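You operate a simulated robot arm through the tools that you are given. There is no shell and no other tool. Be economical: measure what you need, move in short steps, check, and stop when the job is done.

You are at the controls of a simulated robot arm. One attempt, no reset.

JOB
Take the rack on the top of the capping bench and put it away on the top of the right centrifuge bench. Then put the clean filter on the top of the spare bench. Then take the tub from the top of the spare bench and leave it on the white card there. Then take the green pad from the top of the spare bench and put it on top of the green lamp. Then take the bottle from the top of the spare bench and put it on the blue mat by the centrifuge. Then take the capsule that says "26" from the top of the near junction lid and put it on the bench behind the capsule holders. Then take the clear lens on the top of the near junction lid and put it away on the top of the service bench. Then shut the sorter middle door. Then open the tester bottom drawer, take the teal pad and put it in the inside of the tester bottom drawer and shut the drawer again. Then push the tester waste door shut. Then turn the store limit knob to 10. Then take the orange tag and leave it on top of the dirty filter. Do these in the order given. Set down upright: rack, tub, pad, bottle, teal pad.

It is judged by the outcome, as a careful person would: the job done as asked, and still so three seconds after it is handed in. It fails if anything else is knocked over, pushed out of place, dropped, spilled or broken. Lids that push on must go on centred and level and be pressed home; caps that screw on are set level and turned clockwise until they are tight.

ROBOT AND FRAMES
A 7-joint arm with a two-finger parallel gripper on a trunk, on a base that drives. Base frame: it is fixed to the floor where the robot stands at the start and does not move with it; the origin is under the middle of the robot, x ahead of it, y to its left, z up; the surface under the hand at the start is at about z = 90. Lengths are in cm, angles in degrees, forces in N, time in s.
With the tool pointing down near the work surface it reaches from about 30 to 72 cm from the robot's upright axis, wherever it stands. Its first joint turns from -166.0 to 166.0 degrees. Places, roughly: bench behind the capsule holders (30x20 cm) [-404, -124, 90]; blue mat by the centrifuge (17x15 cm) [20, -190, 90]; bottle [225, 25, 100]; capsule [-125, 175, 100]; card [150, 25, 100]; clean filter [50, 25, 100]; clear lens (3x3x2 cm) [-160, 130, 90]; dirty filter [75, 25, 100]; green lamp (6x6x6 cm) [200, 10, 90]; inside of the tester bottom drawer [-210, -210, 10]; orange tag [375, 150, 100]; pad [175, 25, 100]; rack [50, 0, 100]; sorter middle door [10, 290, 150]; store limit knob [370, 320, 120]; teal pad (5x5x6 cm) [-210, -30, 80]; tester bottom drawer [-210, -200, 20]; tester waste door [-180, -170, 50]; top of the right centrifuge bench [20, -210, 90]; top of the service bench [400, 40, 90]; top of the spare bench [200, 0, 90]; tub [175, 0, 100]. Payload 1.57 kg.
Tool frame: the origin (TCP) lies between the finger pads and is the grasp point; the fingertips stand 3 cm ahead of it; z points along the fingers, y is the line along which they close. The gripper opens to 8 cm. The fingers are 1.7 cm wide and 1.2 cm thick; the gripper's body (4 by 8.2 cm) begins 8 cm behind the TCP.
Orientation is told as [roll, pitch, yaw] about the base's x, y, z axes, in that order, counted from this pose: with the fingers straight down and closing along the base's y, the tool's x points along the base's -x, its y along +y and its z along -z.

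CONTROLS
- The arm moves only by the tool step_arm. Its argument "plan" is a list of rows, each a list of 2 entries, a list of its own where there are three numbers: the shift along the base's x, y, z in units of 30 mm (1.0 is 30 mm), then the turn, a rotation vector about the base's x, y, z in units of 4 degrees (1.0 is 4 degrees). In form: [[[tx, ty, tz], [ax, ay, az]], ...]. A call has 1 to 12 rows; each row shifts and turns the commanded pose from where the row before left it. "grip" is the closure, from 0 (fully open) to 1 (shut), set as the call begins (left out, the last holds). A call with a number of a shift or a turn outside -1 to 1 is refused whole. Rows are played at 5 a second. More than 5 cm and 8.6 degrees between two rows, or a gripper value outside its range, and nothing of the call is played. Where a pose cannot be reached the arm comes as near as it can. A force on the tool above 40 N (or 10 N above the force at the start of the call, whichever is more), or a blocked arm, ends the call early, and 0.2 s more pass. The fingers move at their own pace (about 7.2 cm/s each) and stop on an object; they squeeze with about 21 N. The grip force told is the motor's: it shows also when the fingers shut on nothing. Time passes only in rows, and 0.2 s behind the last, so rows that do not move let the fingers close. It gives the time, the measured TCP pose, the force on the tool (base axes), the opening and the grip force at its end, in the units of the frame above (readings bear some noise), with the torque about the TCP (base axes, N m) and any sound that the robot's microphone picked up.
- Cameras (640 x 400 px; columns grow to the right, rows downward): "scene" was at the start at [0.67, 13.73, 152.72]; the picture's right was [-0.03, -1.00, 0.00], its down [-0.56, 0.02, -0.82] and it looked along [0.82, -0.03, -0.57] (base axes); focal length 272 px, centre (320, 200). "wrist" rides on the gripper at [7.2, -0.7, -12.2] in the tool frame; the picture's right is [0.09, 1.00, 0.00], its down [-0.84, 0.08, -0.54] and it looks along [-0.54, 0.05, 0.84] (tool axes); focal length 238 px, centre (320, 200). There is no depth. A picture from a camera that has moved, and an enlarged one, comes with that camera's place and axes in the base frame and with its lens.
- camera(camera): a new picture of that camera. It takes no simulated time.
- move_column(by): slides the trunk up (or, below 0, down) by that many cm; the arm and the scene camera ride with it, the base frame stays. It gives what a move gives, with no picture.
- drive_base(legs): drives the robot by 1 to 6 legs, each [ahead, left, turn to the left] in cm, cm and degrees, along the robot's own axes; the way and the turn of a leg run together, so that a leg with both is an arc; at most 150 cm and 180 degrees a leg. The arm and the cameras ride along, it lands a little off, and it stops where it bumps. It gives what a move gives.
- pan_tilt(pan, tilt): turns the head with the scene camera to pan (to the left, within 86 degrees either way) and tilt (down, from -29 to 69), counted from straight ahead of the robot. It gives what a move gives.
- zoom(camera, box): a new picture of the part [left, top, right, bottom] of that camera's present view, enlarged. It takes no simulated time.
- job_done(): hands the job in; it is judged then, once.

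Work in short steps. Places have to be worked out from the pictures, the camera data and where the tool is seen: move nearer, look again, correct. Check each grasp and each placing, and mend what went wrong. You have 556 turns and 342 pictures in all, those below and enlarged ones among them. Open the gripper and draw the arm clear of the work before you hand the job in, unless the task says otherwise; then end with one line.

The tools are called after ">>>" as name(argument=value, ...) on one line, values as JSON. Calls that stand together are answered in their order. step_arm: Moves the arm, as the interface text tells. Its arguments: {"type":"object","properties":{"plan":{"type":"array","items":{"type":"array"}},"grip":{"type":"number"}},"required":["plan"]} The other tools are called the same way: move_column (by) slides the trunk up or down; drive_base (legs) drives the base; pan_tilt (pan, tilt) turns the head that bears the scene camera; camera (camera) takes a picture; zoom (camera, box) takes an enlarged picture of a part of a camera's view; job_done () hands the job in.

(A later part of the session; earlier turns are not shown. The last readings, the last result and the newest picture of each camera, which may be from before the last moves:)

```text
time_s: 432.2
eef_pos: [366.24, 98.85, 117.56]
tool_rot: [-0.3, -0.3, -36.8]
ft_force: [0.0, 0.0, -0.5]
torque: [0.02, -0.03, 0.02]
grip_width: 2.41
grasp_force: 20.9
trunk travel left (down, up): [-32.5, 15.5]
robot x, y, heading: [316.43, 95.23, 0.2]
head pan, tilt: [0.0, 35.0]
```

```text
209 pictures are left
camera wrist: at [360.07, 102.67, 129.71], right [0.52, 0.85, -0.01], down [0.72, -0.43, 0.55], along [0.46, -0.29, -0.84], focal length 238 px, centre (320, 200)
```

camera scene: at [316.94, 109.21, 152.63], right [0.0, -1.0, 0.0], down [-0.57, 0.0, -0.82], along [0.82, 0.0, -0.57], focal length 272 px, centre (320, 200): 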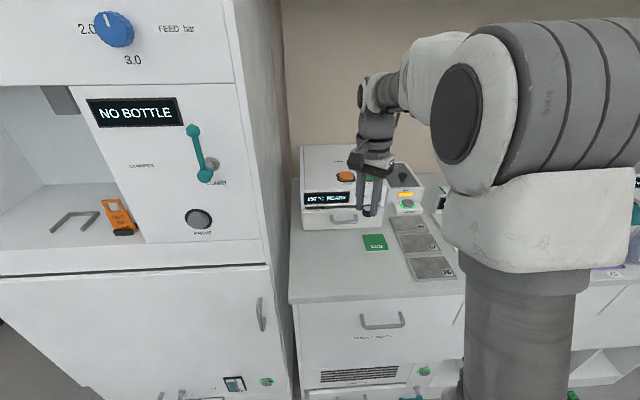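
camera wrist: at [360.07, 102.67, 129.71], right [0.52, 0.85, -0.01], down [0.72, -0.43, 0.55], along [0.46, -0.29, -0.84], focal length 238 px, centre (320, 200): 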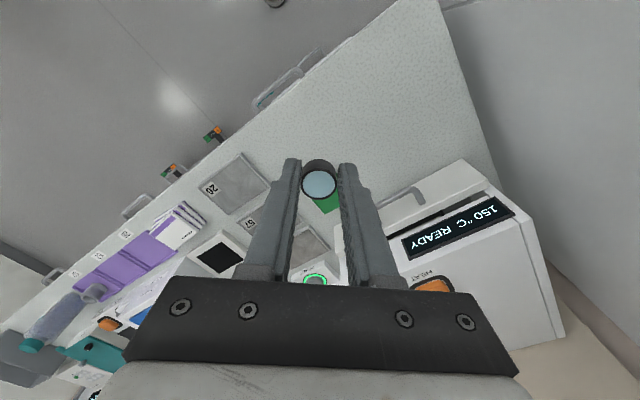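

I lower the lens to just above (375.5, 102.5).

>>> step_arm(plan=[[[0.77, 0.3, -0.5], [0, 0, 0]], [[0.77, 0.3, -0.5], [0, 0, 0]], [[0.77, 0.3, -0.9], [0, 0, 0]], [[0.77, 0.3, -0.9], [0, 0, 0]], [[0, 0, -0.9], [0, 0, 0]], [[0, 0, -0.9], [0, 0, 0]], [[0, 0, -0.9], [0, 0, 0]], [[0, 0, -0.9], [0, 0, 0]], [[0, 0, -0.7], [0, 0, 0]]])

>>> zoom(camera="scene", box=[280, 150, 460, 310])

>>> camera(camera="wrist")

```text
time_s: 434.2
eef_pos: [375.25, 102.68, 96.17]
tool_rot: [-0.3, -0.3, -36.7]
ft_force: [-0.1, -0.2, 0.0]
torque: [0.0, -0.02, 0.03]
grip_width: 2.41
grasp_force: 20.8
trunk travel left (down, up): [-32.5, 15.5]
robot x, y, heading: [316.14, 95.26, -0.1]
head pan, tilt: [0.0, 35.0]
```

```text
2.50 times, centred on (370, 230) of scene
camera zoom: at [316.94, 109.21, 152.63], right [0.0, -1.0, 0.0], down [-0.57, 0.0, -0.82], along [0.82, 0.0, -0.57], focal length 680 px, centre (195, 125)
```

zoom: 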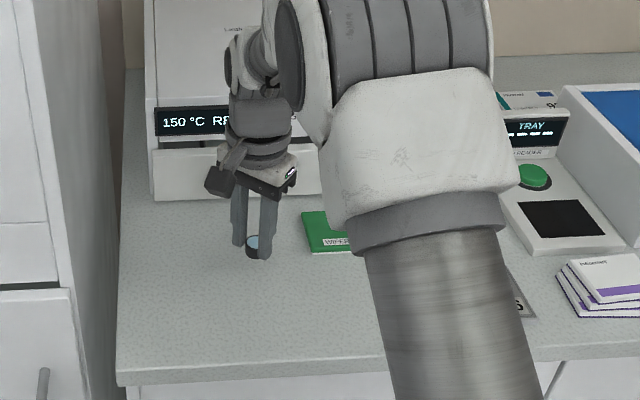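

```text
207 pictures are left
camera wrist: at [369.14, 106.37, 108.42], right [0.52, 0.85, -0.01], down [0.72, -0.43, 0.55], along [0.46, -0.29, -0.84], focal length 238 px, centre (320, 200)
```

wrist: 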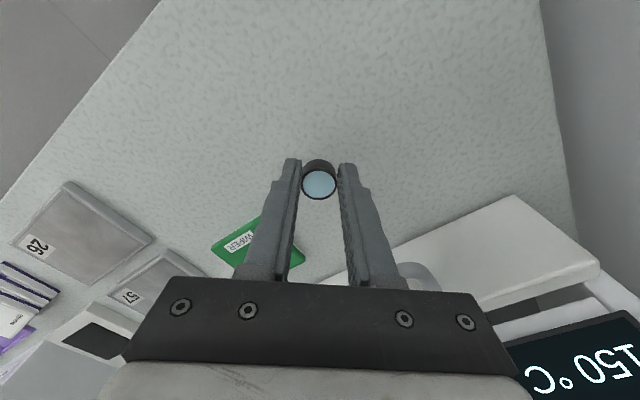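

>>> step_arm(plan=[[[0, 0, -0.4], [0, 0, 0]], [[0, 0, -0.3], [0, 0, 0]], [[0, 0, -0.1], [0, 0, 0]], [[0, 0, -0.05], [0, 0, 0]], [[0, 0, -0.05], [0, 0, 0]]])

```text
time_s: 435.4
eef_pos: [375.36, 102.4, 93.8]
tool_rot: [-0.3, -0.5, -36.8]
ft_force: [-3.1, -2.1, 17.1]
torque: [-0.21, -0.04, -0.04]
grip_width: 2.39
grasp_force: 21.1
trunk travel left (down, up): [-32.5, 15.5]
robot x, y, heading: [316.69, 95.02, 0.1]
head pan, tilt: [0.0, 35.0]
```

Contact at z=93.8 (17 N). I ease slightly, release, and rise.

>>> step_arm(plan=[[[0, 0, 0.05], [0, 0, 0]], [[0, 0, 0], [0, 0, 0]], [[0, 0, 0], [0, 0, 0]], [[0, 0, 0], [0, 0, 0]], [[0, 0, 0.5], [0, 0, 0]], [[0, 0, 0.9], [0, 0, 0]], [[0, 0, 0.9], [0, 0, 0]], [[0, 0, 0.9], [0, 0, 0]], [[-0.5, 0, 0.9], [0, 0, 0]]], grip=0)

>>> zoom(camera="scene", box=[280, 150, 460, 310])

>>> camera(camera="wrist")

```text
time_s: 437.4
eef_pos: [373.88, 102.46, 105.76]
tool_rot: [-0.4, -0.3, -36.7]
ft_force: [-0.6, 0.8, 0.6]
torque: [0.0, 0.0, 0.0]
grip_width: 7.98
grasp_force: 0.0
trunk travel left (down, up): [-32.5, 15.5]
robot x, y, heading: [316.33, 94.95, 0.1]
head pan, tilt: [0.0, 35.0]
```

```text
2.50 times, centred on (370, 230) of scene
camera zoom: at [316.94, 109.21, 152.62], right [0.0, -1.0, 0.0], down [-0.57, 0.0, -0.82], along [0.82, 0.0, -0.57], focal length 680 px, centre (195, 125)
```

zoom: 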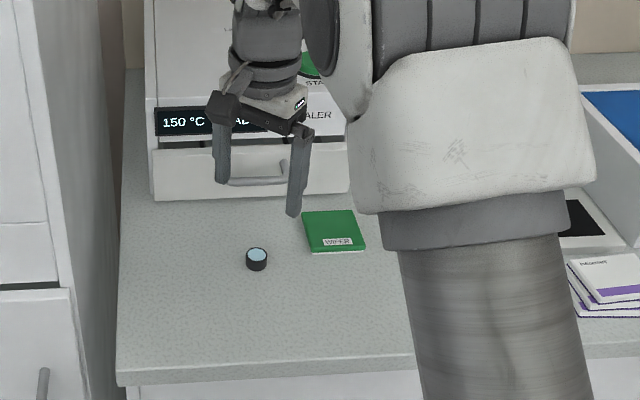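

```text
205 pictures are left
camera wrist: at [367.63, 106.38, 118.09], right [0.52, 0.85, -0.01], down [0.72, -0.43, 0.55], along [0.46, -0.29, -0.84], focal length 238 px, centre (320, 200)
```

wrist: 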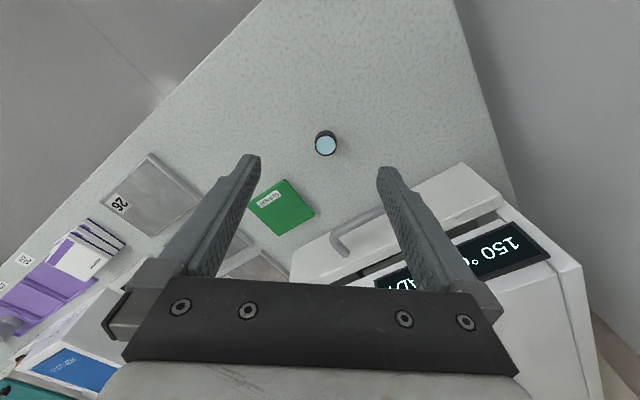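

The lens rests on the service bench. Next the sorter door: I retract and drive back along the corridor to about (20, 125), turning to face the sorter.

>>> step_arm(plan=[[[-0.9, 0, 0.8], [0, 0, 1]], [[-0.9, 0, 0.8], [0, 0, 1]], [[-0.9, 0, 0.8], [0, 0, 1]], [[-0.9, 0, 0.8], [0, 0, 1]], [[0, 0, 0], [0, 0, 1]], [[0, 0, 0], [0, 0, 1]], [[0, 0, 0], [0, 0, 1]], [[0, 0, 0], [0, 0, 1]], [[0, 0, 0], [0, 0, 1]]])

>>> drive_base(legs=[[-30, 0, 0], [0, 27, 0], [-140, 0, 0], [-120, 0, 0], [0, 0, 90]])

>>> pan_tilt(pan=0, tilt=5)

>>> camera(camera="scene")

```text
time_s: 439.4
eef_pos: [363.17, 102.57, 115.53]
tool_rot: [-0.4, -0.3, -0.7]
ft_force: [-0.2, -0.1, 0.1]
torque: [0.03, -0.02, -0.01]
grip_width: 8.0
grasp_force: 0.0
trunk travel left (down, up): [-32.5, 15.5]
robot x, y, heading: [316.35, 95.24, -0.2]
head pan, tilt: [0.0, 35.0]
```

```text
time_s: 465.8
eef_pos: [17.55, 165.77, 115.52]
tool_rot: [-0.5, -0.4, 91.2]
ft_force: [0.0, -0.1, 0.1]
torque: [0.01, 0.02, -0.01]
grip_width: 7.99
grasp_force: 0.1
trunk travel left (down, up): [-32.5, 15.5]
robot x, y, heading: [26.54, 119.45, 92.2]
head pan, tilt: [0.0, 35.0]
```

```text
time_s: 466.7
eef_pos: [17.65, 165.75, 115.48]
tool_rot: [-0.4, -0.3, 91.3]
ft_force: [-0.5, -0.8, 0.0]
torque: [0.03, 0.01, -0.04]
grip_width: 8.0
grasp_force: 0.0
trunk travel left (down, up): [-32.5, 15.5]
robot x, y, heading: [26.4, 118.72, 92.2]
head pan, tilt: [0.0, 5.0]
```

```text
204 pictures are left
camera scene: at [12.38, 119.87, 157.44], right [1.0, 0.04, 0.0], down [0.0, -0.09, -1.0], along [-0.04, 1.0, -0.09], focal length 272 px, centre (320, 200)
```

scene: 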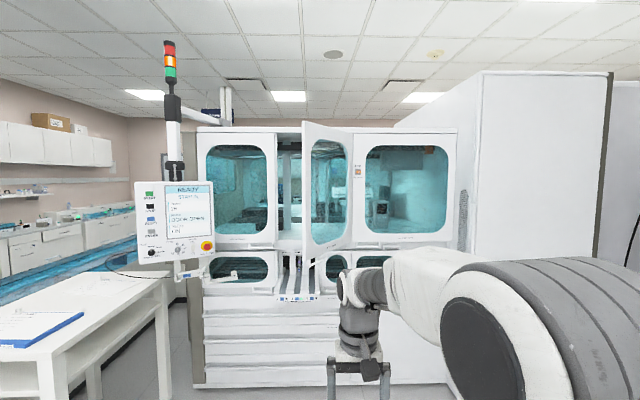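

The middle upper door is ajar, hinged on its right, with its free (left) edge swung towards me at about (−4, 278), z 110–189. I drive nearer and look again.

>>> drive_base(legs=[[0, 0, -2.2], [75, 14, 0]])

>>> pan_tilt(pan=0, tilt=8)

>>> camera(camera="scene")

```text
time_s: 472.4
eef_pos: [5.1, 240.76, 115.49]
tool_rot: [-0.4, -0.3, 89.3]
ft_force: [0.5, 0.1, 0.6]
torque: [-0.02, 0.0, 0.04]
grip_width: 8.03
grasp_force: 0.1
trunk travel left (down, up): [-32.5, 15.5]
robot x, y, heading: [12.43, 194.21, 89.9]
head pan, tilt: [0.0, 5.0]
```

```text
time_s: 473.1
eef_pos: [5.24, 240.72, 115.57]
tool_rot: [-0.4, -0.3, 89.2]
ft_force: [-0.4, 1.0, 0.0]
torque: [-0.01, 0.04, 0.01]
grip_width: 8.01
grasp_force: 0.1
trunk travel left (down, up): [-32.5, 15.5]
robot x, y, heading: [11.98, 193.99, 89.7]
head pan, tilt: [0.0, 8.0]
```

```text
203 pictures are left
camera scene: at [-1.75, 195.15, 156.97], right [1.0, 0.0, 0.0], down [0.0, -0.14, -0.99], along [0.0, 0.99, -0.14], focal length 272 px, centre (320, 200)
```

scene: 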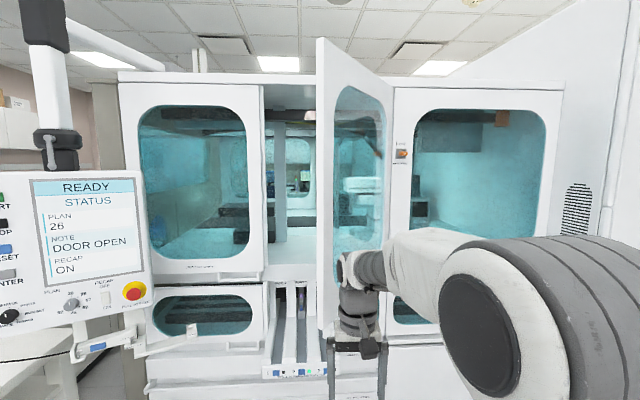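

>>> zoom(camera="scene", box=[240, 20, 440, 220])

>>> zoom(camera="scene", box=[240, 200, 440, 400])

>>> camera(camera="wrist")

```text
2.00 times, centred on (340, 120) of scene
camera zoom: at [-1.75, 195.15, 156.97], right [1.0, 0.0, 0.0], down [0.0, -0.14, -0.99], along [0.0, 0.99, -0.14], focal length 544 px, centre (280, 360)
```

zoom: 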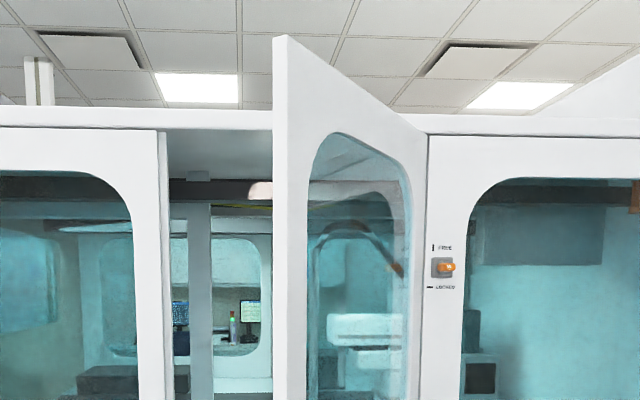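

```text
2.00 times, centred on (340, 300) of scene
camera zoom: at [-1.75, 195.15, 156.97], right [1.0, 0.0, 0.0], down [0.0, -0.14, -0.99], along [0.0, 0.99, -0.14], focal length 544 px, centre (280, 0)
```

zoom: 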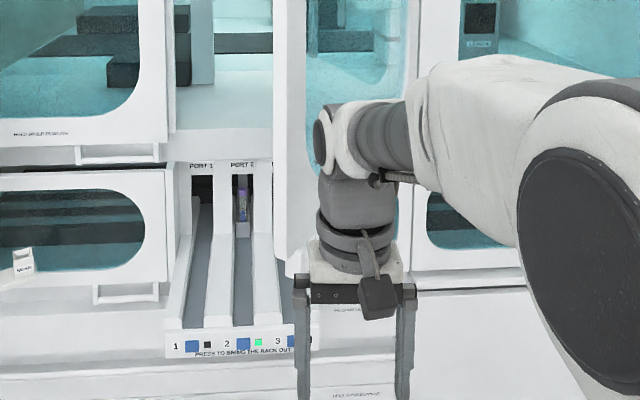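

```text
200 pictures are left
camera wrist: at [5.65, 233.47, 127.68], right [-1.0, -0.08, -0.01], down [-0.07, 0.84, 0.55], along [-0.04, 0.54, -0.84], focal length 238 px, centre (320, 200)
```

wrist: 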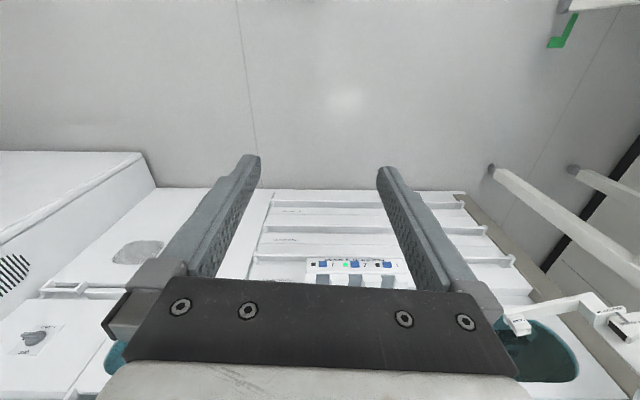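

The door's outer face looks to me and right; hinge ≈(28, 308), free edge ≈(−2.5, 266), z 108–187. I close the fingers, raise, tilt the tool forward 32° while still clear, then approach.

>>> step_arm(plan=[[[0, -0.4, 0.5], [1, 0, 0]], [[0, -0.4, 0.5], [1, 0, 0]], [[0, -0.4, 0.5], [1, 0, 0]], [[0, -0.4, 0.5], [1, 0, 0]], [[0, -0.4, 0.5], [1, 0, 0]], [[0, -0.4, 0.5], [1, 0, 0]], [[0.2, -0.4, 0.2], [1, 0, 0]], [[0.2, -0.4, 0.2], [1, 0, 0]]], grip=1)

>>> drive_base(legs=[[30, 0, 0]])

>>> camera(camera="scene")

>>> camera(camera="wrist")

```text
time_s: 474.9
eef_pos: [6.35, 231.06, 125.89]
tool_rot: [0.1, -32.3, 89.0]
ft_force: [0.8, 0.6, -0.6]
torque: [0.01, 0.0, 0.03]
grip_width: 0.01
grasp_force: 21.2
trunk travel left (down, up): [-32.5, 15.5]
robot x, y, heading: [12.44, 193.94, 89.9]
head pan, tilt: [0.0, 8.0]
```

```text
time_s: 477.4
eef_pos: [6.45, 260.67, 125.84]
tool_rot: [0.0, -32.3, 88.9]
ft_force: [-0.9, 0.7, 0.0]
torque: [0.0, -0.03, 0.02]
grip_width: 0.0
grasp_force: 21.1
trunk travel left (down, up): [-32.5, 15.5]
robot x, y, heading: [12.18, 223.61, 90.0]
head pan, tilt: [0.0, 8.0]
```

```text
199 pictures are left
camera scene: at [-1.77, 224.73, 156.96], right [1.0, 0.0, 0.0], down [0.0, -0.14, -0.99], along [0.0, 0.99, -0.14], focal length 272 px, centre (320, 200)
```

scene: 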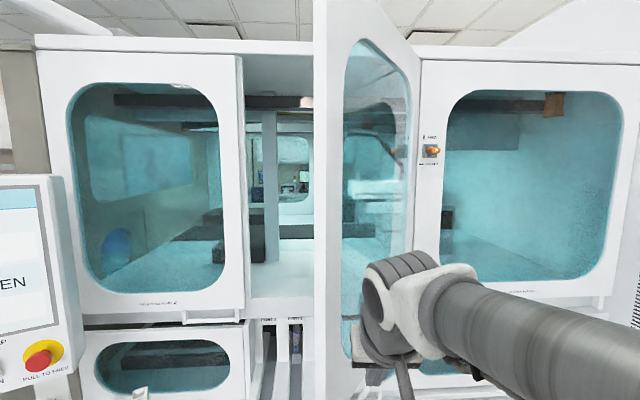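

```text
198 pictures are left
camera wrist: at [6.84, 248.08, 132.33], right [-1.0, -0.06, -0.05], down [-0.07, 0.42, 0.91], along [-0.04, 0.91, -0.42], focal length 238 px, centre (320, 200)
```

wrist: 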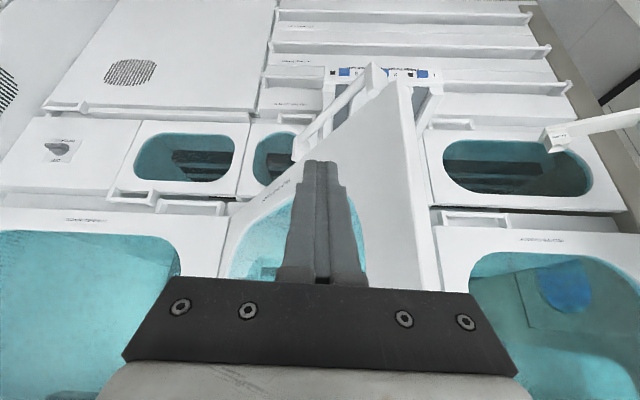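

Refined: front plane y≈309, hinge ≈(29, 309), free edge ≈(−2.4, 266.6). I drive 13 cm nearer and then sweep the fingertips along the door's arc.

>>> drive_base(legs=[[13, 0, 0]])

>>> step_arm(plan=[[[0, 0.5, 0], [0, 0, 0]], [[0, 0.5, 0], [0, 0, 0]], [[-0.3, 0.3, 0], [0, 0, 0]], [[-0.5, 0.5, 0], [0, 0, 0]], [[-0.5, 0.5, 0], [0, 0, 0]], [[-0.5, 0.5, 0], [0, 0, 0]]])

>>> camera(camera="scene")

```text
time_s: 478.9
eef_pos: [6.45, 273.61, 125.87]
tool_rot: [0.1, -32.3, 88.8]
ft_force: [-0.1, -0.3, -0.7]
torque: [-0.01, -0.03, 0.01]
grip_width: 0.0
grasp_force: 21.2
trunk travel left (down, up): [-32.5, 15.5]
robot x, y, heading: [12.25, 236.53, 89.6]
head pan, tilt: [0.0, 8.0]
```

```text
time_s: 480.3
eef_pos: [0.84, 282.2, 125.62]
tool_rot: [0.2, -32.3, 89.0]
ft_force: [0.5, 0.2, 0.4]
torque: [0.0, -0.01, -0.01]
grip_width: 0.0
grasp_force: 21.5
trunk travel left (down, up): [-32.5, 15.5]
robot x, y, heading: [12.38, 236.49, 89.9]
head pan, tilt: [0.0, 8.0]
```

```text
197 pictures are left
camera scene: at [-1.77, 237.72, 156.96], right [1.0, 0.0, 0.0], down [0.0, -0.14, -0.99], along [0.0, 0.99, -0.14], focal length 272 px, centre (320, 200)
```

scene: 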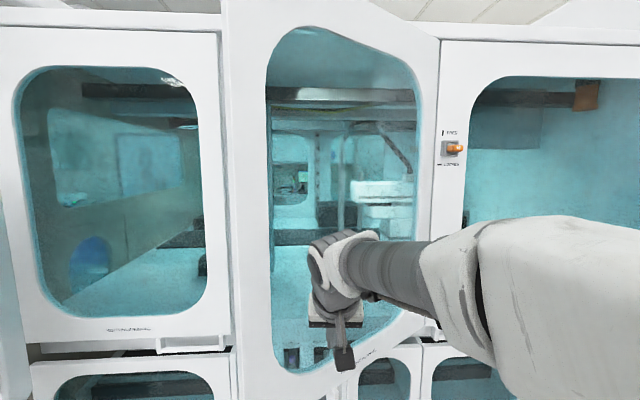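

The door swings. I follow the arc on.

>>> step_arm(plan=[[[-0.6, 0.7, 0], [0, 0, 0]], [[-0.6, 0.8, 0], [0, 0, 0]], [[-0.5, 0.9, 0], [0, 0, 0]], [[-0.3, 0.9, 0], [0, 0, 0]], [[-0.2, 0.9, 0], [0, 0, 0]], [[-0.1, 0.8, 0], [0, 0, 0]]])

>>> camera(camera="scene")

```text
time_s: 481.7
eef_pos: [-5.93, 296.91, 125.87]
tool_rot: [0.1, -32.3, 88.8]
ft_force: [0.3, -0.6, 0.0]
torque: [-0.01, 0.01, -0.03]
grip_width: 0.05
grasp_force: 21.0
trunk travel left (down, up): [-32.5, 15.5]
robot x, y, heading: [12.69, 236.12, 89.8]
head pan, tilt: [0.0, 8.0]
```

```text
196 pictures are left
camera scene: at [-1.77, 237.73, 156.96], right [1.0, 0.0, 0.0], down [0.0, -0.14, -0.99], along [0.0, 0.99, -0.14], focal length 272 px, centre (320, 200)
```

scene: 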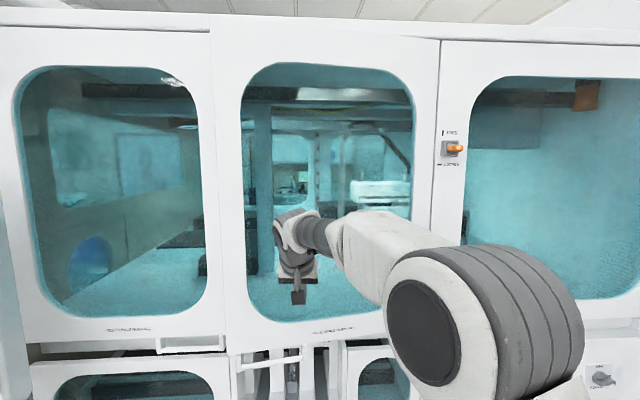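

Nearly shut. I push on gently until it resists.

>>> step_arm(plan=[[[-0.1, 0.5, 0], [0, 0, 0]], [[-0.05, 0.5, 0], [0, 0, 0]], [[0, 0.5, 0], [0, 0, 0]], [[0, 0.4, 0], [0, 0, 0]], [[0, 0.4, 0], [0, 0, 0]], [[0, 0.3, 0], [0, 0, 0]]])

>>> camera(camera="scene")

```text
time_s: 483.1
eef_pos: [-6.47, 303.85, 125.91]
tool_rot: [0.1, -31.4, 89.0]
ft_force: [4.1, -21.6, 7.1]
torque: [-0.27, -0.12, -0.05]
grip_width: 0.0
grasp_force: 20.8
trunk travel left (down, up): [-32.5, 15.5]
robot x, y, heading: [12.01, 236.53, 89.9]
head pan, tilt: [0.0, 8.0]
stopped in row 6: the force on the tool passed its limit at 46 N (the readings are from after the stop); the commanded pose is now the measured one
```

```text
195 pictures are left
camera scene: at [-1.67, 237.26, 156.99], right [1.0, 0.0, 0.0], down [0.0, -0.14, -0.99], along [0.0, 0.99, -0.14], focal length 272 px, centre (320, 200)
```

scene: 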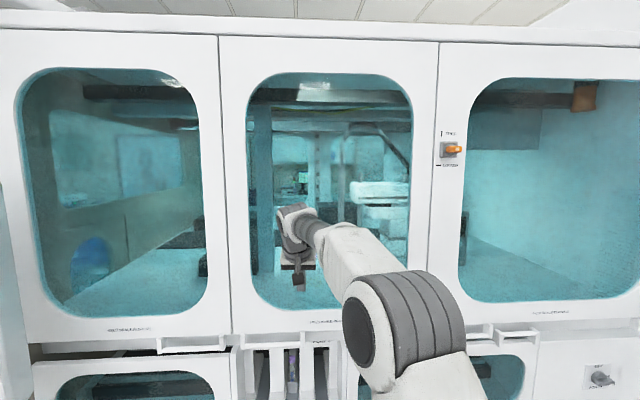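

It's flush and resists. I draw back and check that it stays shut and what the sorter's display says.

>>> step_arm(plan=[[[0, -0.6, 0], [0, 0, 0]], [[0, -0.9, 0], [0, 0, 0]], [[0.3, -0.9, 0], [0, 0, 0]], [[0.3, -0.9, 0], [0, 0, 0]], [[0.3, -0.9, 0], [0, 0, 0]], [[0.3, -0.9, 0], [0, 0, 0]], [[0.3, -0.9, 0], [0, 0, 0]]])

>>> drive_base(legs=[[-60, 0, 0]])

>>> camera(camera="scene")

```text
time_s: 484.7
eef_pos: [-1.99, 286.27, 125.9]
tool_rot: [0.0, -31.3, 88.9]
ft_force: [0.4, -0.1, 0.6]
torque: [0.0, 0.02, 0.0]
grip_width: 0.0
grasp_force: 20.3
trunk travel left (down, up): [-32.5, 15.5]
robot x, y, heading: [12.06, 236.61, 89.9]
head pan, tilt: [0.0, 8.0]
```

```text
time_s: 489.3
eef_pos: [-2.04, 223.66, 125.9]
tool_rot: [0.0, -31.4, 88.7]
ft_force: [-0.3, -0.4, -0.4]
torque: [-0.02, 0.0, 0.02]
grip_width: 0.02
grasp_force: 20.8
trunk travel left (down, up): [-32.5, 15.5]
robot x, y, heading: [12.11, 173.99, 89.9]
head pan, tilt: [0.0, 8.0]
```

```text
194 pictures are left
camera scene: at [-1.96, 175.07, 156.96], right [1.0, -0.01, 0.0], down [0.0, -0.14, -0.99], along [0.01, 0.99, -0.14], focal length 272 px, centre (320, 200)
```

scene: 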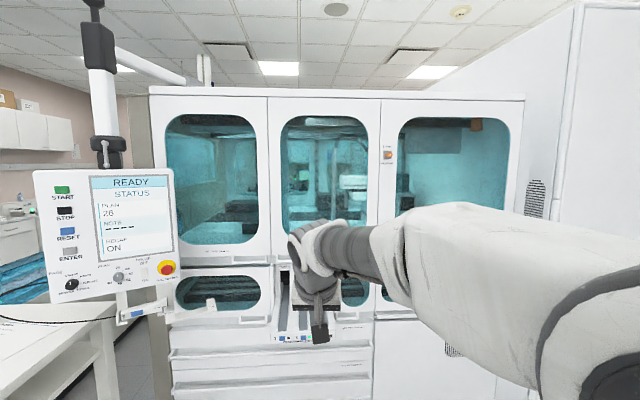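

The sorter's note line is cleared; the door is shut. Next the tester: I set the tool upright and drive round to the tester corridor.

>>> step_arm(plan=[[[0, -0.2, 0], [-1, 0, 0]], [[0, -0.2, 0], [-1, 0, 0]], [[0, -0.2, 0], [-1, 0, 0]], [[0, -0.2, 0], [-1, 0, 0]], [[0, -0.2, 0], [-1, 0, 0]], [[0, -0.2, 0], [-1, 0, 0]], [[0, -0.2, 0], [-1, 0, 0]], [[0, -0.2, 0], [-0.9, 0, 0]]], grip=0)

>>> drive_base(legs=[[0, 38, 0], [-140, 0, 0], [-140, 0, 0], [0, 0, 90]])

>>> pan_tilt(pan=10, tilt=30)

>>> camera(camera="scene")

```text
time_s: 491.1
eef_pos: [-1.89, 219.02, 125.79]
tool_rot: [-0.7, 0.3, 88.9]
ft_force: [0.7, 0.1, 0.7]
torque: [-0.02, 0.01, 0.03]
grip_width: 8.01
grasp_force: 0.0
trunk travel left (down, up): [-32.5, 15.5]
robot x, y, heading: [11.99, 173.6, 89.8]
head pan, tilt: [0.0, 8.0]
```

```text
time_s: 517.4
eef_pos: [-75.63, -117.9, 125.84]
tool_rot: [-0.8, 0.3, 176.2]
ft_force: [-0.2, 0.9, 0.6]
torque: [0.0, 0.01, -0.02]
grip_width: 7.99
grasp_force: 0.0
trunk travel left (down, up): [-32.5, 15.5]
robot x, y, heading: [-29.59, -106.07, 177.0]
head pan, tilt: [0.0, 8.0]
```

```text
time_s: 518.2
eef_pos: [-75.67, -117.84, 125.78]
tool_rot: [-0.7, 0.3, 176.1]
ft_force: [0.3, 0.5, -0.5]
torque: [0.01, -0.03, 0.01]
grip_width: 8.02
grasp_force: 0.1
trunk travel left (down, up): [-32.5, 15.5]
robot x, y, heading: [-29.77, -105.69, 176.7]
head pan, tilt: [10.0, 30.0]
```

```text
193 pictures are left
camera scene: at [-31.66, -121.4, 153.41], right [-0.12, 0.99, 0.0], down [0.5, 0.06, -0.87], along [-0.86, -0.1, -0.5], focal length 272 px, centre (320, 200)
```

scene: 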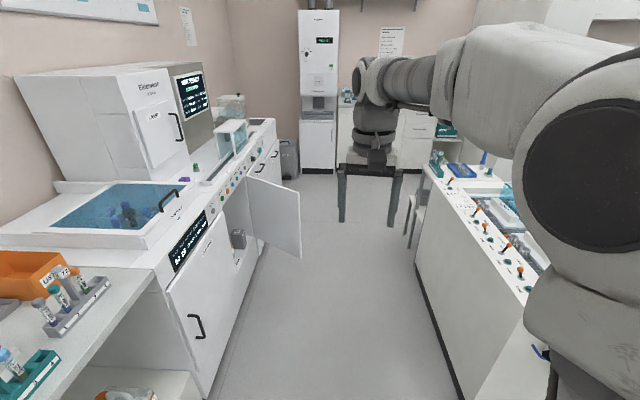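

>>> drive_base(legs=[[75, 0, 3], [70, 0, 0]])

>>> pan_tilt(pan=50, tilt=45)

>>> camera(camera="scene")

```text
time_s: 528.0
eef_pos: [-218.13, -119.03, 125.77]
tool_rot: [-0.7, 0.3, 179.5]
ft_force: [0.6, -0.5, -0.1]
torque: [0.01, 0.03, -0.02]
grip_width: 8.01
grasp_force: 0.0
trunk travel left (down, up): [-32.5, 15.5]
robot x, y, heading: [-173.07, -104.57, -179.6]
head pan, tilt: [10.0, 30.0]
```

```text
time_s: 529.1
eef_pos: [-218.17, -118.96, 125.78]
tool_rot: [-0.6, 0.4, 179.5]
ft_force: [-0.2, -0.6, 0.4]
torque: [0.0, 0.0, 0.01]
grip_width: 7.99
grasp_force: 0.1
trunk travel left (down, up): [-32.5, 15.5]
robot x, y, heading: [-172.87, -104.65, -179.3]
head pan, tilt: [50.0, 45.0]
```

```text
192 pictures are left
camera scene: at [-170.32, -124.64, 151.15], right [-0.77, 0.64, 0.0], down [0.45, 0.54, -0.71], along [-0.45, -0.54, -0.71], focal length 272 px, centre (320, 200)
```

scene: 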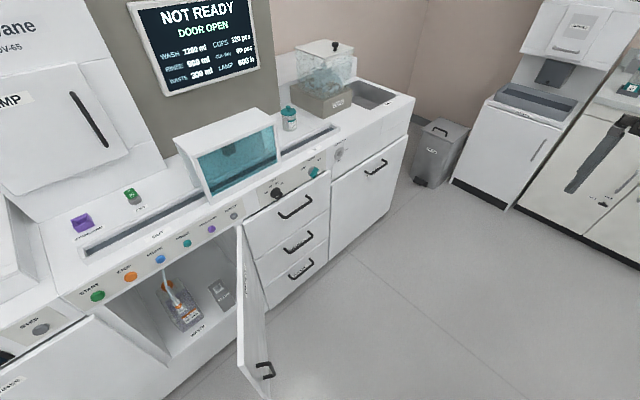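

The three drawers are just beyond the open door; the bottom handle is at about (−211, −190, 21). I move abreast of it and turn to face it.

>>> drive_base(legs=[[38, -1, 0], [0, 0, 89.5]])

>>> pan_tilt(pan=0, tilt=60)

>>> camera(camera="scene")

```text
time_s: 537.1
eef_pos: [-200.42, -149.61, 125.77]
tool_rot: [-0.8, 0.1, -94.1]
ft_force: [0.4, 0.3, -0.6]
torque: [-0.02, 0.0, -0.01]
grip_width: 7.99
grasp_force: 0.0
trunk travel left (down, up): [-32.5, 15.5]
robot x, y, heading: [-212.07, -103.8, -93.5]
head pan, tilt: [50.0, 45.0]
```

```text
time_s: 538.3
eef_pos: [-200.4, -149.62, 125.78]
tool_rot: [-0.8, 0.2, -94.2]
ft_force: [-0.1, -0.7, 0.0]
torque: [0.01, -0.01, -0.02]
grip_width: 7.99
grasp_force: 0.1
trunk travel left (down, up): [-32.5, 15.5]
robot x, y, heading: [-212.21, -103.45, -93.2]
head pan, tilt: [0.0, 60.0]
```

```text
191 pictures are left
camera scene: at [-198.33, -103.17, 149.2], right [-1.0, 0.06, 0.0], down [0.05, 0.86, -0.5], along [-0.03, -0.5, -0.87], focal length 272 px, centre (320, 200)
```

scene: 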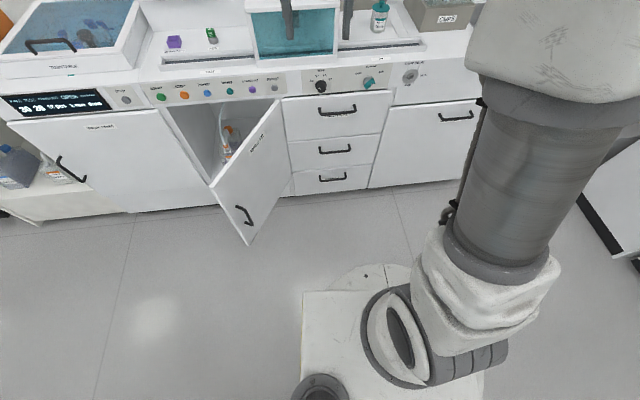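

>>> zoom(camera="scene", box=[260, 80, 400, 210])

```text
3.08 times, centred on (330, 145) of scene
camera zoom: at [-198.33, -103.17, 149.2], right [-1.0, 0.06, 0.0], down [0.05, 0.86, -0.5], along [-0.03, -0.5, -0.87], focal length 836 px, centre (289, 369)
```

zoom: 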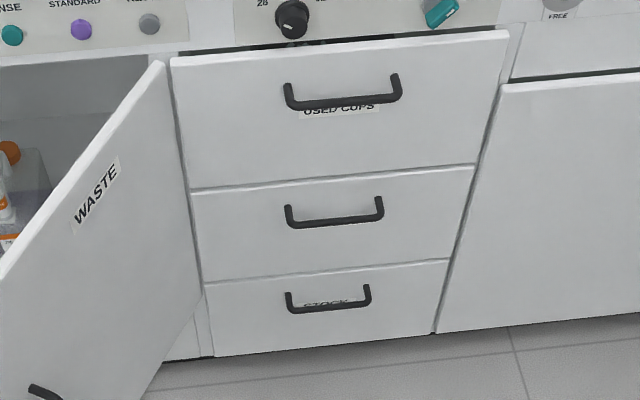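

The bottom drawer ("STOCK") has a bar handle at ≈(−211, −189, 21.5), ~4 cm off the face. I'll grip it with the tool tilted 45°. First I turn the wrist so the fingers close along y.

>>> step_arm(plan=[[[0, 0, 0], [0, 0, 1]], [[0, 0, 0], [0, 0, 1]], [[0, 0, 0], [0, 0, 1]], [[0, 0, 0], [0, 0, 1]], [[0, 0, 0], [0, 0, 1]], [[0, 0, 0], [0, 0, 1]], [[0, 0, 0], [0, 0, 1]], [[0, 0, 0], [0, 0, 1]], [[0, 0, 0], [0, 0, 1]], [[0, 0, 0], [0, 0, 1]], [[0, 0, 0], [0, 0, 1]], [[0, 0, 0], [0, 0, 1]]])

>>> step_arm(plan=[[[0, 0, 0], [0, 0, 1]], [[0, 0, 0], [0, 0, 1]], [[0, 0, 0], [0, 0, 1]], [[0, 0, 0], [0, 0, 1]], [[0, 0, 0], [0, 0, 1]], [[0, 0, 0], [0, 0, 1]], [[0, 0, 0], [0, 0, 1]], [[0, 0, 0], [0, 0, 1]], [[0, 0, 0], [0, 0, 1]], [[0, 0, 0], [0, 0, 1]], [[0, 0, 0], [0, 0, 1]], [[0, 0, 0], [0, 0, 0.5]]])

>>> move_column(by=-32)

>>> camera(camera="scene")

```text
time_s: 540.9
eef_pos: [-200.39, -149.55, 125.95]
tool_rot: [-0.7, 0.3, -46.0]
ft_force: [0.0, -0.2, -0.5]
torque: [0.0, 0.0, 0.01]
grip_width: 8.0
grasp_force: 0.1
trunk travel left (down, up): [-32.5, 15.5]
robot x, y, heading: [-212.18, -103.97, -93.1]
head pan, tilt: [0.0, 60.0]
```

```text
time_s: 543.5
eef_pos: [-200.66, -149.65, 125.79]
tool_rot: [-0.7, 0.2, 0.1]
ft_force: [-0.2, -0.4, 0.4]
torque: [0.0, 0.0, -0.03]
grip_width: 8.02
grasp_force: 0.0
trunk travel left (down, up): [-32.5, 15.5]
robot x, y, heading: [-211.9, -103.48, -93.1]
head pan, tilt: [0.0, 60.0]
```

```text
time_s: 546.7
eef_pos: [-200.48, -149.7, 93.71]
tool_rot: [-0.6, 0.1, -0.2]
ft_force: [-0.2, 0.0, -0.3]
torque: [0.02, 0.01, 0.05]
grip_width: 7.99
grasp_force: 0.0
trunk travel left (down, up): [-0.5, 47.5]
robot x, y, heading: [-212.13, -103.72, -93.2]
head pan, tilt: [0.0, 60.0]
```

```text
189 pictures are left
camera scene: at [-198.34, -103.17, 117.2], right [-1.0, 0.06, 0.0], down [0.05, 0.86, -0.5], along [-0.03, -0.5, -0.87], focal length 272 px, centre (320, 200)
```

scene: 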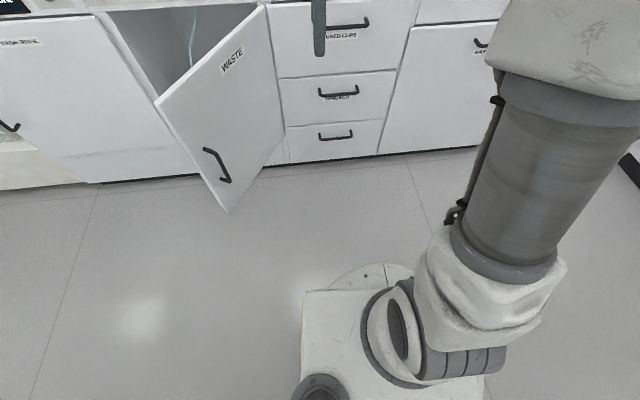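

>>> zoom(camera="scene", box=[260, 60, 420, 180])

```text
3.33 times, centred on (340, 120) of scene
camera zoom: at [-198.34, -103.17, 117.2], right [-1.0, 0.06, 0.0], down [0.05, 0.86, -0.5], along [-0.03, -0.5, -0.87], focal length 906 px, centre (253, 467)
```

zoom: 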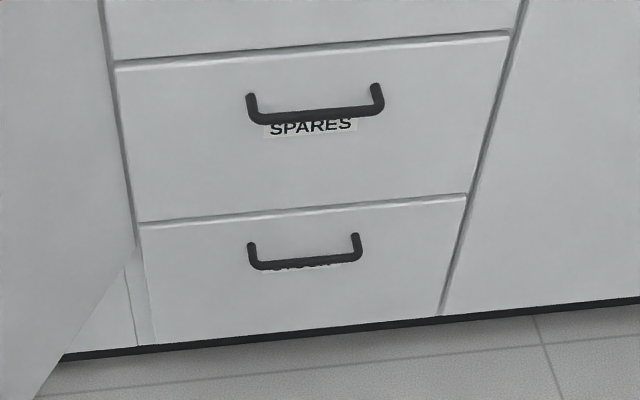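

Two heights of view fix the bar at ≈(−210.3, −185.1, 27.9), face y≈−189. I tilt the tool 45° towards the drawers, half-close the fingers to 4 cm, and drive 20 cm nearer.

>>> step_arm(plan=[[[0, 0.3, 0], [-1, 0, 0]], [[0, 0.3, 0], [-1, 0, 0]], [[0, 0.3, 0], [-1, 0, 0]], [[0, 0.3, 0], [-1, 0, 0]], [[0, 0.3, 0], [-1, 0, 0]], [[0, 0.3, 0], [-1, 0, 0]], [[0, 0.3, 0], [-1, 0, 0]], [[0, 0.3, 0], [-1, 0, 0]], [[0, 0.3, 0], [-1, 0, 0]], [[0, 0.3, 0], [-1, 0, 0]], [[0, 0.3, 0], [-1, 0, 0]], [[0, 0, 0], [-0.25, 0, 0]]], grip=0.5)

>>> drive_base(legs=[[20, 0, 3]])

>>> camera(camera="wrist")

```text
time_s: 549.1
eef_pos: [-201.41, -141.62, 87.83]
tool_rot: [-34.0, 0.6, -1.7]
ft_force: [0.6, 1.2, -0.2]
torque: [0.0, 0.03, 0.0]
grip_width: 4.03
grasp_force: 0.0
trunk travel left (down, up): [-0.5, 47.5]
robot x, y, heading: [-212.32, -103.35, -93.2]
head pan, tilt: [0.0, 60.0]
stopped in row 11: the arm was blocked; the commanded pose is now the measured one
```

```text
time_s: 551.0
eef_pos: [-200.55, -161.63, 87.64]
tool_rot: [-33.8, 0.5, 0.7]
ft_force: [-0.8, -0.8, 0.7]
torque: [-0.02, 0.0, 0.01]
grip_width: 4.0
grasp_force: 0.1
trunk travel left (down, up): [-0.5, 47.5]
robot x, y, heading: [-212.88, -124.05, -91.2]
head pan, tilt: [0.0, 60.0]
```

```text
187 pictures are left
camera wrist: at [-207.79, -155.45, 98.34], right [-0.11, 0.83, -0.55], down [0.84, 0.38, 0.4], along [0.54, -0.42, -0.73], focal length 238 px, centre (320, 200)
```

wrist: 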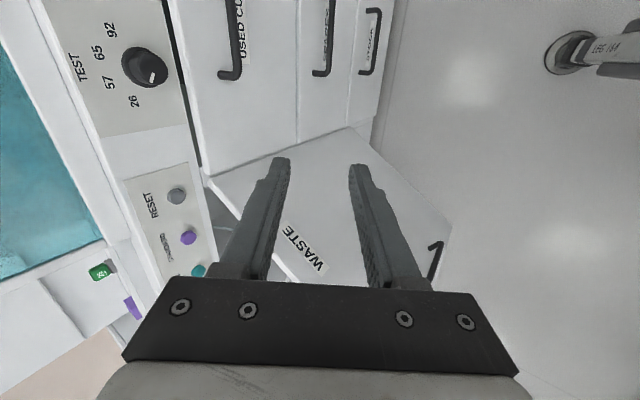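

The tilt was blocked at 34°, likely a joint limit with the arm this folded. I first move lower and further out, then try the rest.

>>> step_arm(plan=[[[-0.3, -0.1, -0.9], [0, 0, 0]], [[-0.3, -0.1, -0.9], [0, 0, 0]], [[-0.3, -0.1, -0.9], [0, 0, 0]], [[-0.3, -0.2, -0.9], [0, 0, 0]], [[-0.3, -0.2, -0.9], [0, 0, 0]], [[-0.3, -0.2, -0.9], [0, 0, 0]], [[-0.3, -0.2, -0.9], [0, 0, 0]], [[-0.3, -0.2, -0.9], [0, 0, 0]], [[-0.3, -0.3, -0.9], [0, 0, 0]], [[-0.3, -0.3, -0.9], [0, 0, 0]], [[-0.2, -0.3, -0.9], [0, 0, 0]], [[0, -0.3, -0.9], [0, 0, 0]]])

>>> camera(camera="wrist")

>>> camera(camera="scene")

```text
time_s: 553.6
eef_pos: [-210.28, -168.85, 55.37]
tool_rot: [-33.9, 0.7, 0.7]
ft_force: [0.1, -0.7, -0.6]
torque: [0.02, 0.02, 0.0]
grip_width: 4.03
grasp_force: 0.1
trunk travel left (down, up): [-0.5, 47.5]
robot x, y, heading: [-213.08, -123.85, -90.7]
head pan, tilt: [0.0, 60.0]
```

```text
186 pictures are left
camera wrist: at [-217.46, -162.73, 65.97], right [-0.11, 0.83, -0.55], down [0.84, 0.38, 0.4], along [0.54, -0.42, -0.73], focal length 238 px, centre (320, 200)
```

wrist: 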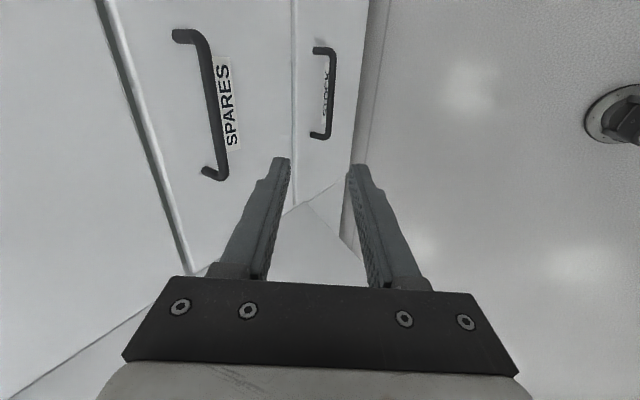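

```text
185 pictures are left
camera scene: at [-199.09, -122.84, 117.2], right [-1.0, 0.01, 0.0], down [0.01, 0.87, -0.5], along [-0.01, -0.5, -0.87], focal length 272 px, centre (320, 200)
```

scene: 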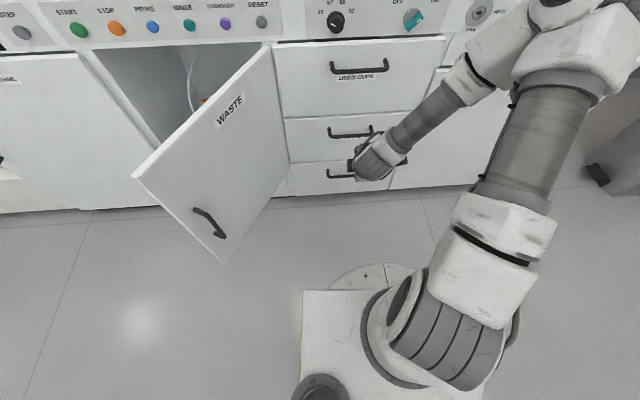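

Wrist view confirms the bar at (−211, −185.3, 28). I go on to a stand-off 10 cm back along the tool axis.

>>> step_arm(plan=[[[0, -0.46, -0.91], [0, 0, 0]], [[0, -0.46, -0.91], [0, 0, 0]], [[0, -0.46, -0.91], [0, 0, 0]], [[0, -0.46, -0.91], [0, 0, 0]], [[0, -0.46, -0.91], [0, 0, 0]], [[0, -0.46, -0.91], [0, 0, 0]], [[0, -0.46, -0.91], [0, 0, 0]]])

>>> camera(camera="wrist")

```text
time_s: 555.2
eef_pos: [-210.11, -178.82, 36.25]
tool_rot: [-33.9, 0.4, 0.8]
ft_force: [0.3, -0.6, -0.3]
torque: [-0.03, 0.02, -0.01]
grip_width: 4.0
grasp_force: 0.0
trunk travel left (down, up): [-0.5, 47.5]
robot x, y, heading: [-213.09, -124.01, -90.8]
head pan, tilt: [0.0, 60.0]
```

```text
184 pictures are left
camera wrist: at [-217.23, -172.66, 46.78], right [-0.11, 0.83, -0.55], down [0.84, 0.38, 0.4], along [0.54, -0.42, -0.73], focal length 238 px, centre (320, 200)
```

wrist: 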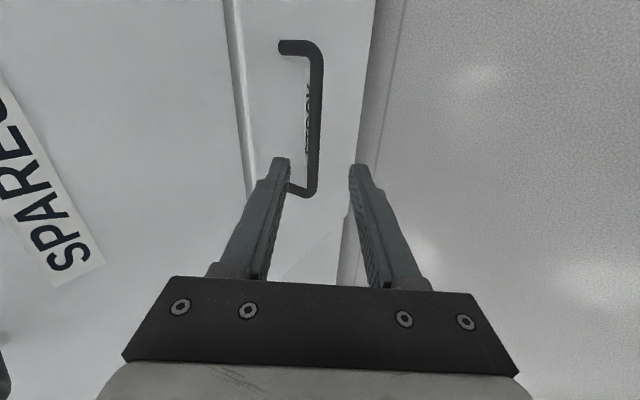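

The bar lies between the fingers. I advance along the tool axis.

>>> step_arm(plan=[[[-0.1, -0.45, -0.7], [0, 0, 0]], [[-0.1, -0.45, -0.7], [0, 0, 0]], [[0, -0.45, -0.7], [0, 0, 0]], [[0, -0.3, -0.5], [0, 0, 0]]])

>>> camera(camera="wrist")

>>> camera(camera="scene")

```text
time_s: 556.2
eef_pos: [-210.97, -183.76, 28.27]
tool_rot: [-34.0, 0.6, 0.7]
ft_force: [0.0, 0.3, 0.1]
torque: [-0.01, 0.04, -0.03]
grip_width: 3.98
grasp_force: 0.0
trunk travel left (down, up): [-0.5, 47.5]
robot x, y, heading: [-213.05, -124.38, -90.8]
head pan, tilt: [0.0, 60.0]
```

```text
183 pictures are left
camera wrist: at [-218.11, -177.67, 38.91], right [-0.11, 0.83, -0.55], down [0.84, 0.38, 0.4], along [0.54, -0.42, -0.73], focal length 238 px, centre (320, 200)
```

wrist: 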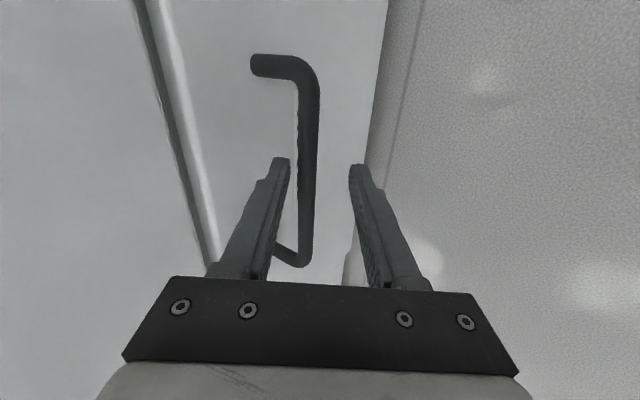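

```text
182 pictures are left
camera scene: at [-199.09, -122.85, 117.2], right [-1.0, 0.01, 0.0], down [0.01, 0.87, -0.5], along [-0.01, -0.5, -0.87], focal length 272 px, centre (320, 200)
```

scene: 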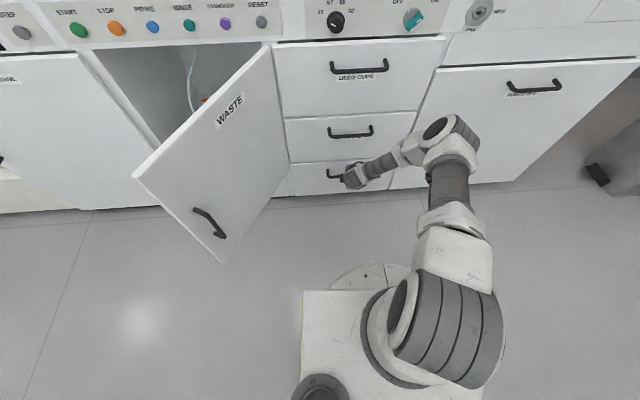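

The bar is between the pads at TCP depth. I close on it.

>>> step_arm(plan=[[[0, 0, 0], [0, 0, 0]], [[0, 0, 0], [0, 0, 0]], [[0, 0, 0], [0, 0, 0]], [[0, 0, 0], [0, 0, 0]]], grip=1)

>>> camera(camera="wrist")

```text
time_s: 557.2
eef_pos: [-210.88, -183.93, 28.59]
tool_rot: [-34.1, 0.7, 0.6]
ft_force: [-0.6, -3.1, 25.0]
torque: [-0.28, 0.42, 0.34]
grip_width: 1.22
grasp_force: 29.1
trunk travel left (down, up): [-0.5, 47.5]
robot x, y, heading: [-212.84, -124.12, -90.9]
head pan, tilt: [0.0, 60.0]
```

```text
181 pictures are left
camera wrist: at [-218.12, -177.75, 39.16], right [-0.11, 0.82, -0.56], down [0.84, 0.38, 0.4], along [0.54, -0.42, -0.73], focal length 238 px, centre (320, 200)
```

wrist: 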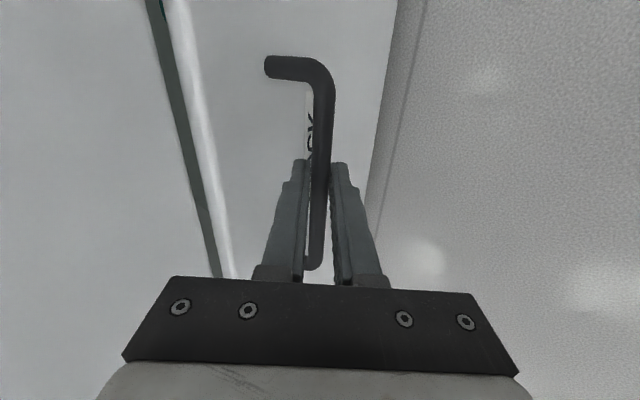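

Gripped at 1.22 cm. I relieve the vertical load and pull gently outward.

>>> step_arm(plan=[[[0, -0.05, 0.1], [0, 0, 0]], [[0, 0.2, 0], [0, 0, 0]], [[0, 0.4, 0], [0, 0, 0]], [[0, 0.5, 0], [0, 0, 0]], [[0, 0.5, 0], [0, 0, 0]]])

>>> camera(camera="scene")

```text
time_s: 558.4
eef_pos: [-211.27, -179.17, 28.61]
tool_rot: [-34.0, 0.9, 0.3]
ft_force: [-25.5, -1.1, 0.2]
torque: [-0.06, 0.59, 0.27]
grip_width: 1.23
grasp_force: 29.4
trunk travel left (down, up): [-0.5, 47.5]
robot x, y, heading: [-213.29, -124.09, -90.6]
head pan, tilt: [0.0, 60.0]
```

```text
180 pictures are left
camera scene: at [-199.11, -122.86, 117.18], right [-1.0, 0.01, 0.0], down [0.01, 0.87, -0.5], along [-0.01, -0.5, -0.87], focal length 272 px, centre (320, 200)
```

scene: 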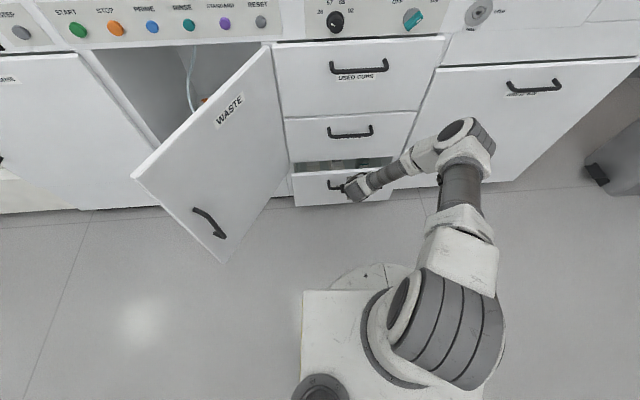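

The drawer slides out. I relieve the sideways load and keep pulling.

>>> step_arm(plan=[[[-0.1, 0.3, 0], [0, 0, 0]], [[0, 0.5, 0], [0, 0, 0]], [[0, 0.5, 0], [0, 0, 0]], [[0, 0.5, 0], [0, 0, 0]], [[0, 0.5, 0], [0, 0, 0]], [[0, 0.5, 0], [0, 0, 0]], [[0, 0.5, 0], [0, 0, 0]]])

>>> camera(camera="scene")

```text
time_s: 560.0
eef_pos: [-211.18, -174.62, 28.86]
tool_rot: [-33.4, 0.5, 1.1]
ft_force: [-3.7, 1.4, -32.0]
torque: [0.2, 0.43, 0.37]
grip_width: 1.25
grasp_force: 29.6
out of reach, approached as far as the arm can: row 4, 5, 6, 7
trunk travel left (down, up): [-0.5, 47.5]
robot x, y, heading: [-212.99, -124.08, -90.6]
head pan, tilt: [0.0, 60.0]
```

```text
179 pictures are left
camera scene: at [-199.07, -123.0, 117.17], right [-1.0, 0.01, 0.0], down [0.01, 0.87, -0.5], along [-0.01, -0.5, -0.87], focal length 272 px, centre (320, 200)
```

scene: 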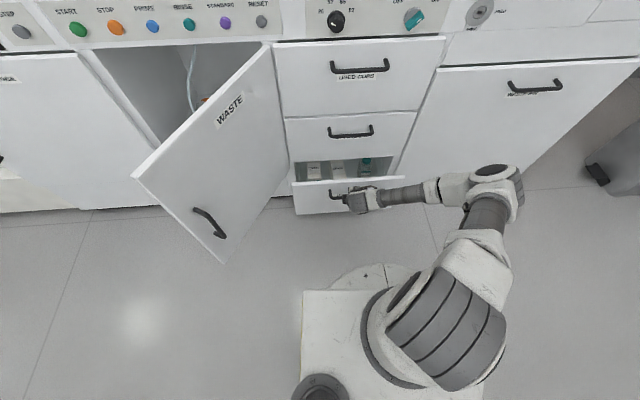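

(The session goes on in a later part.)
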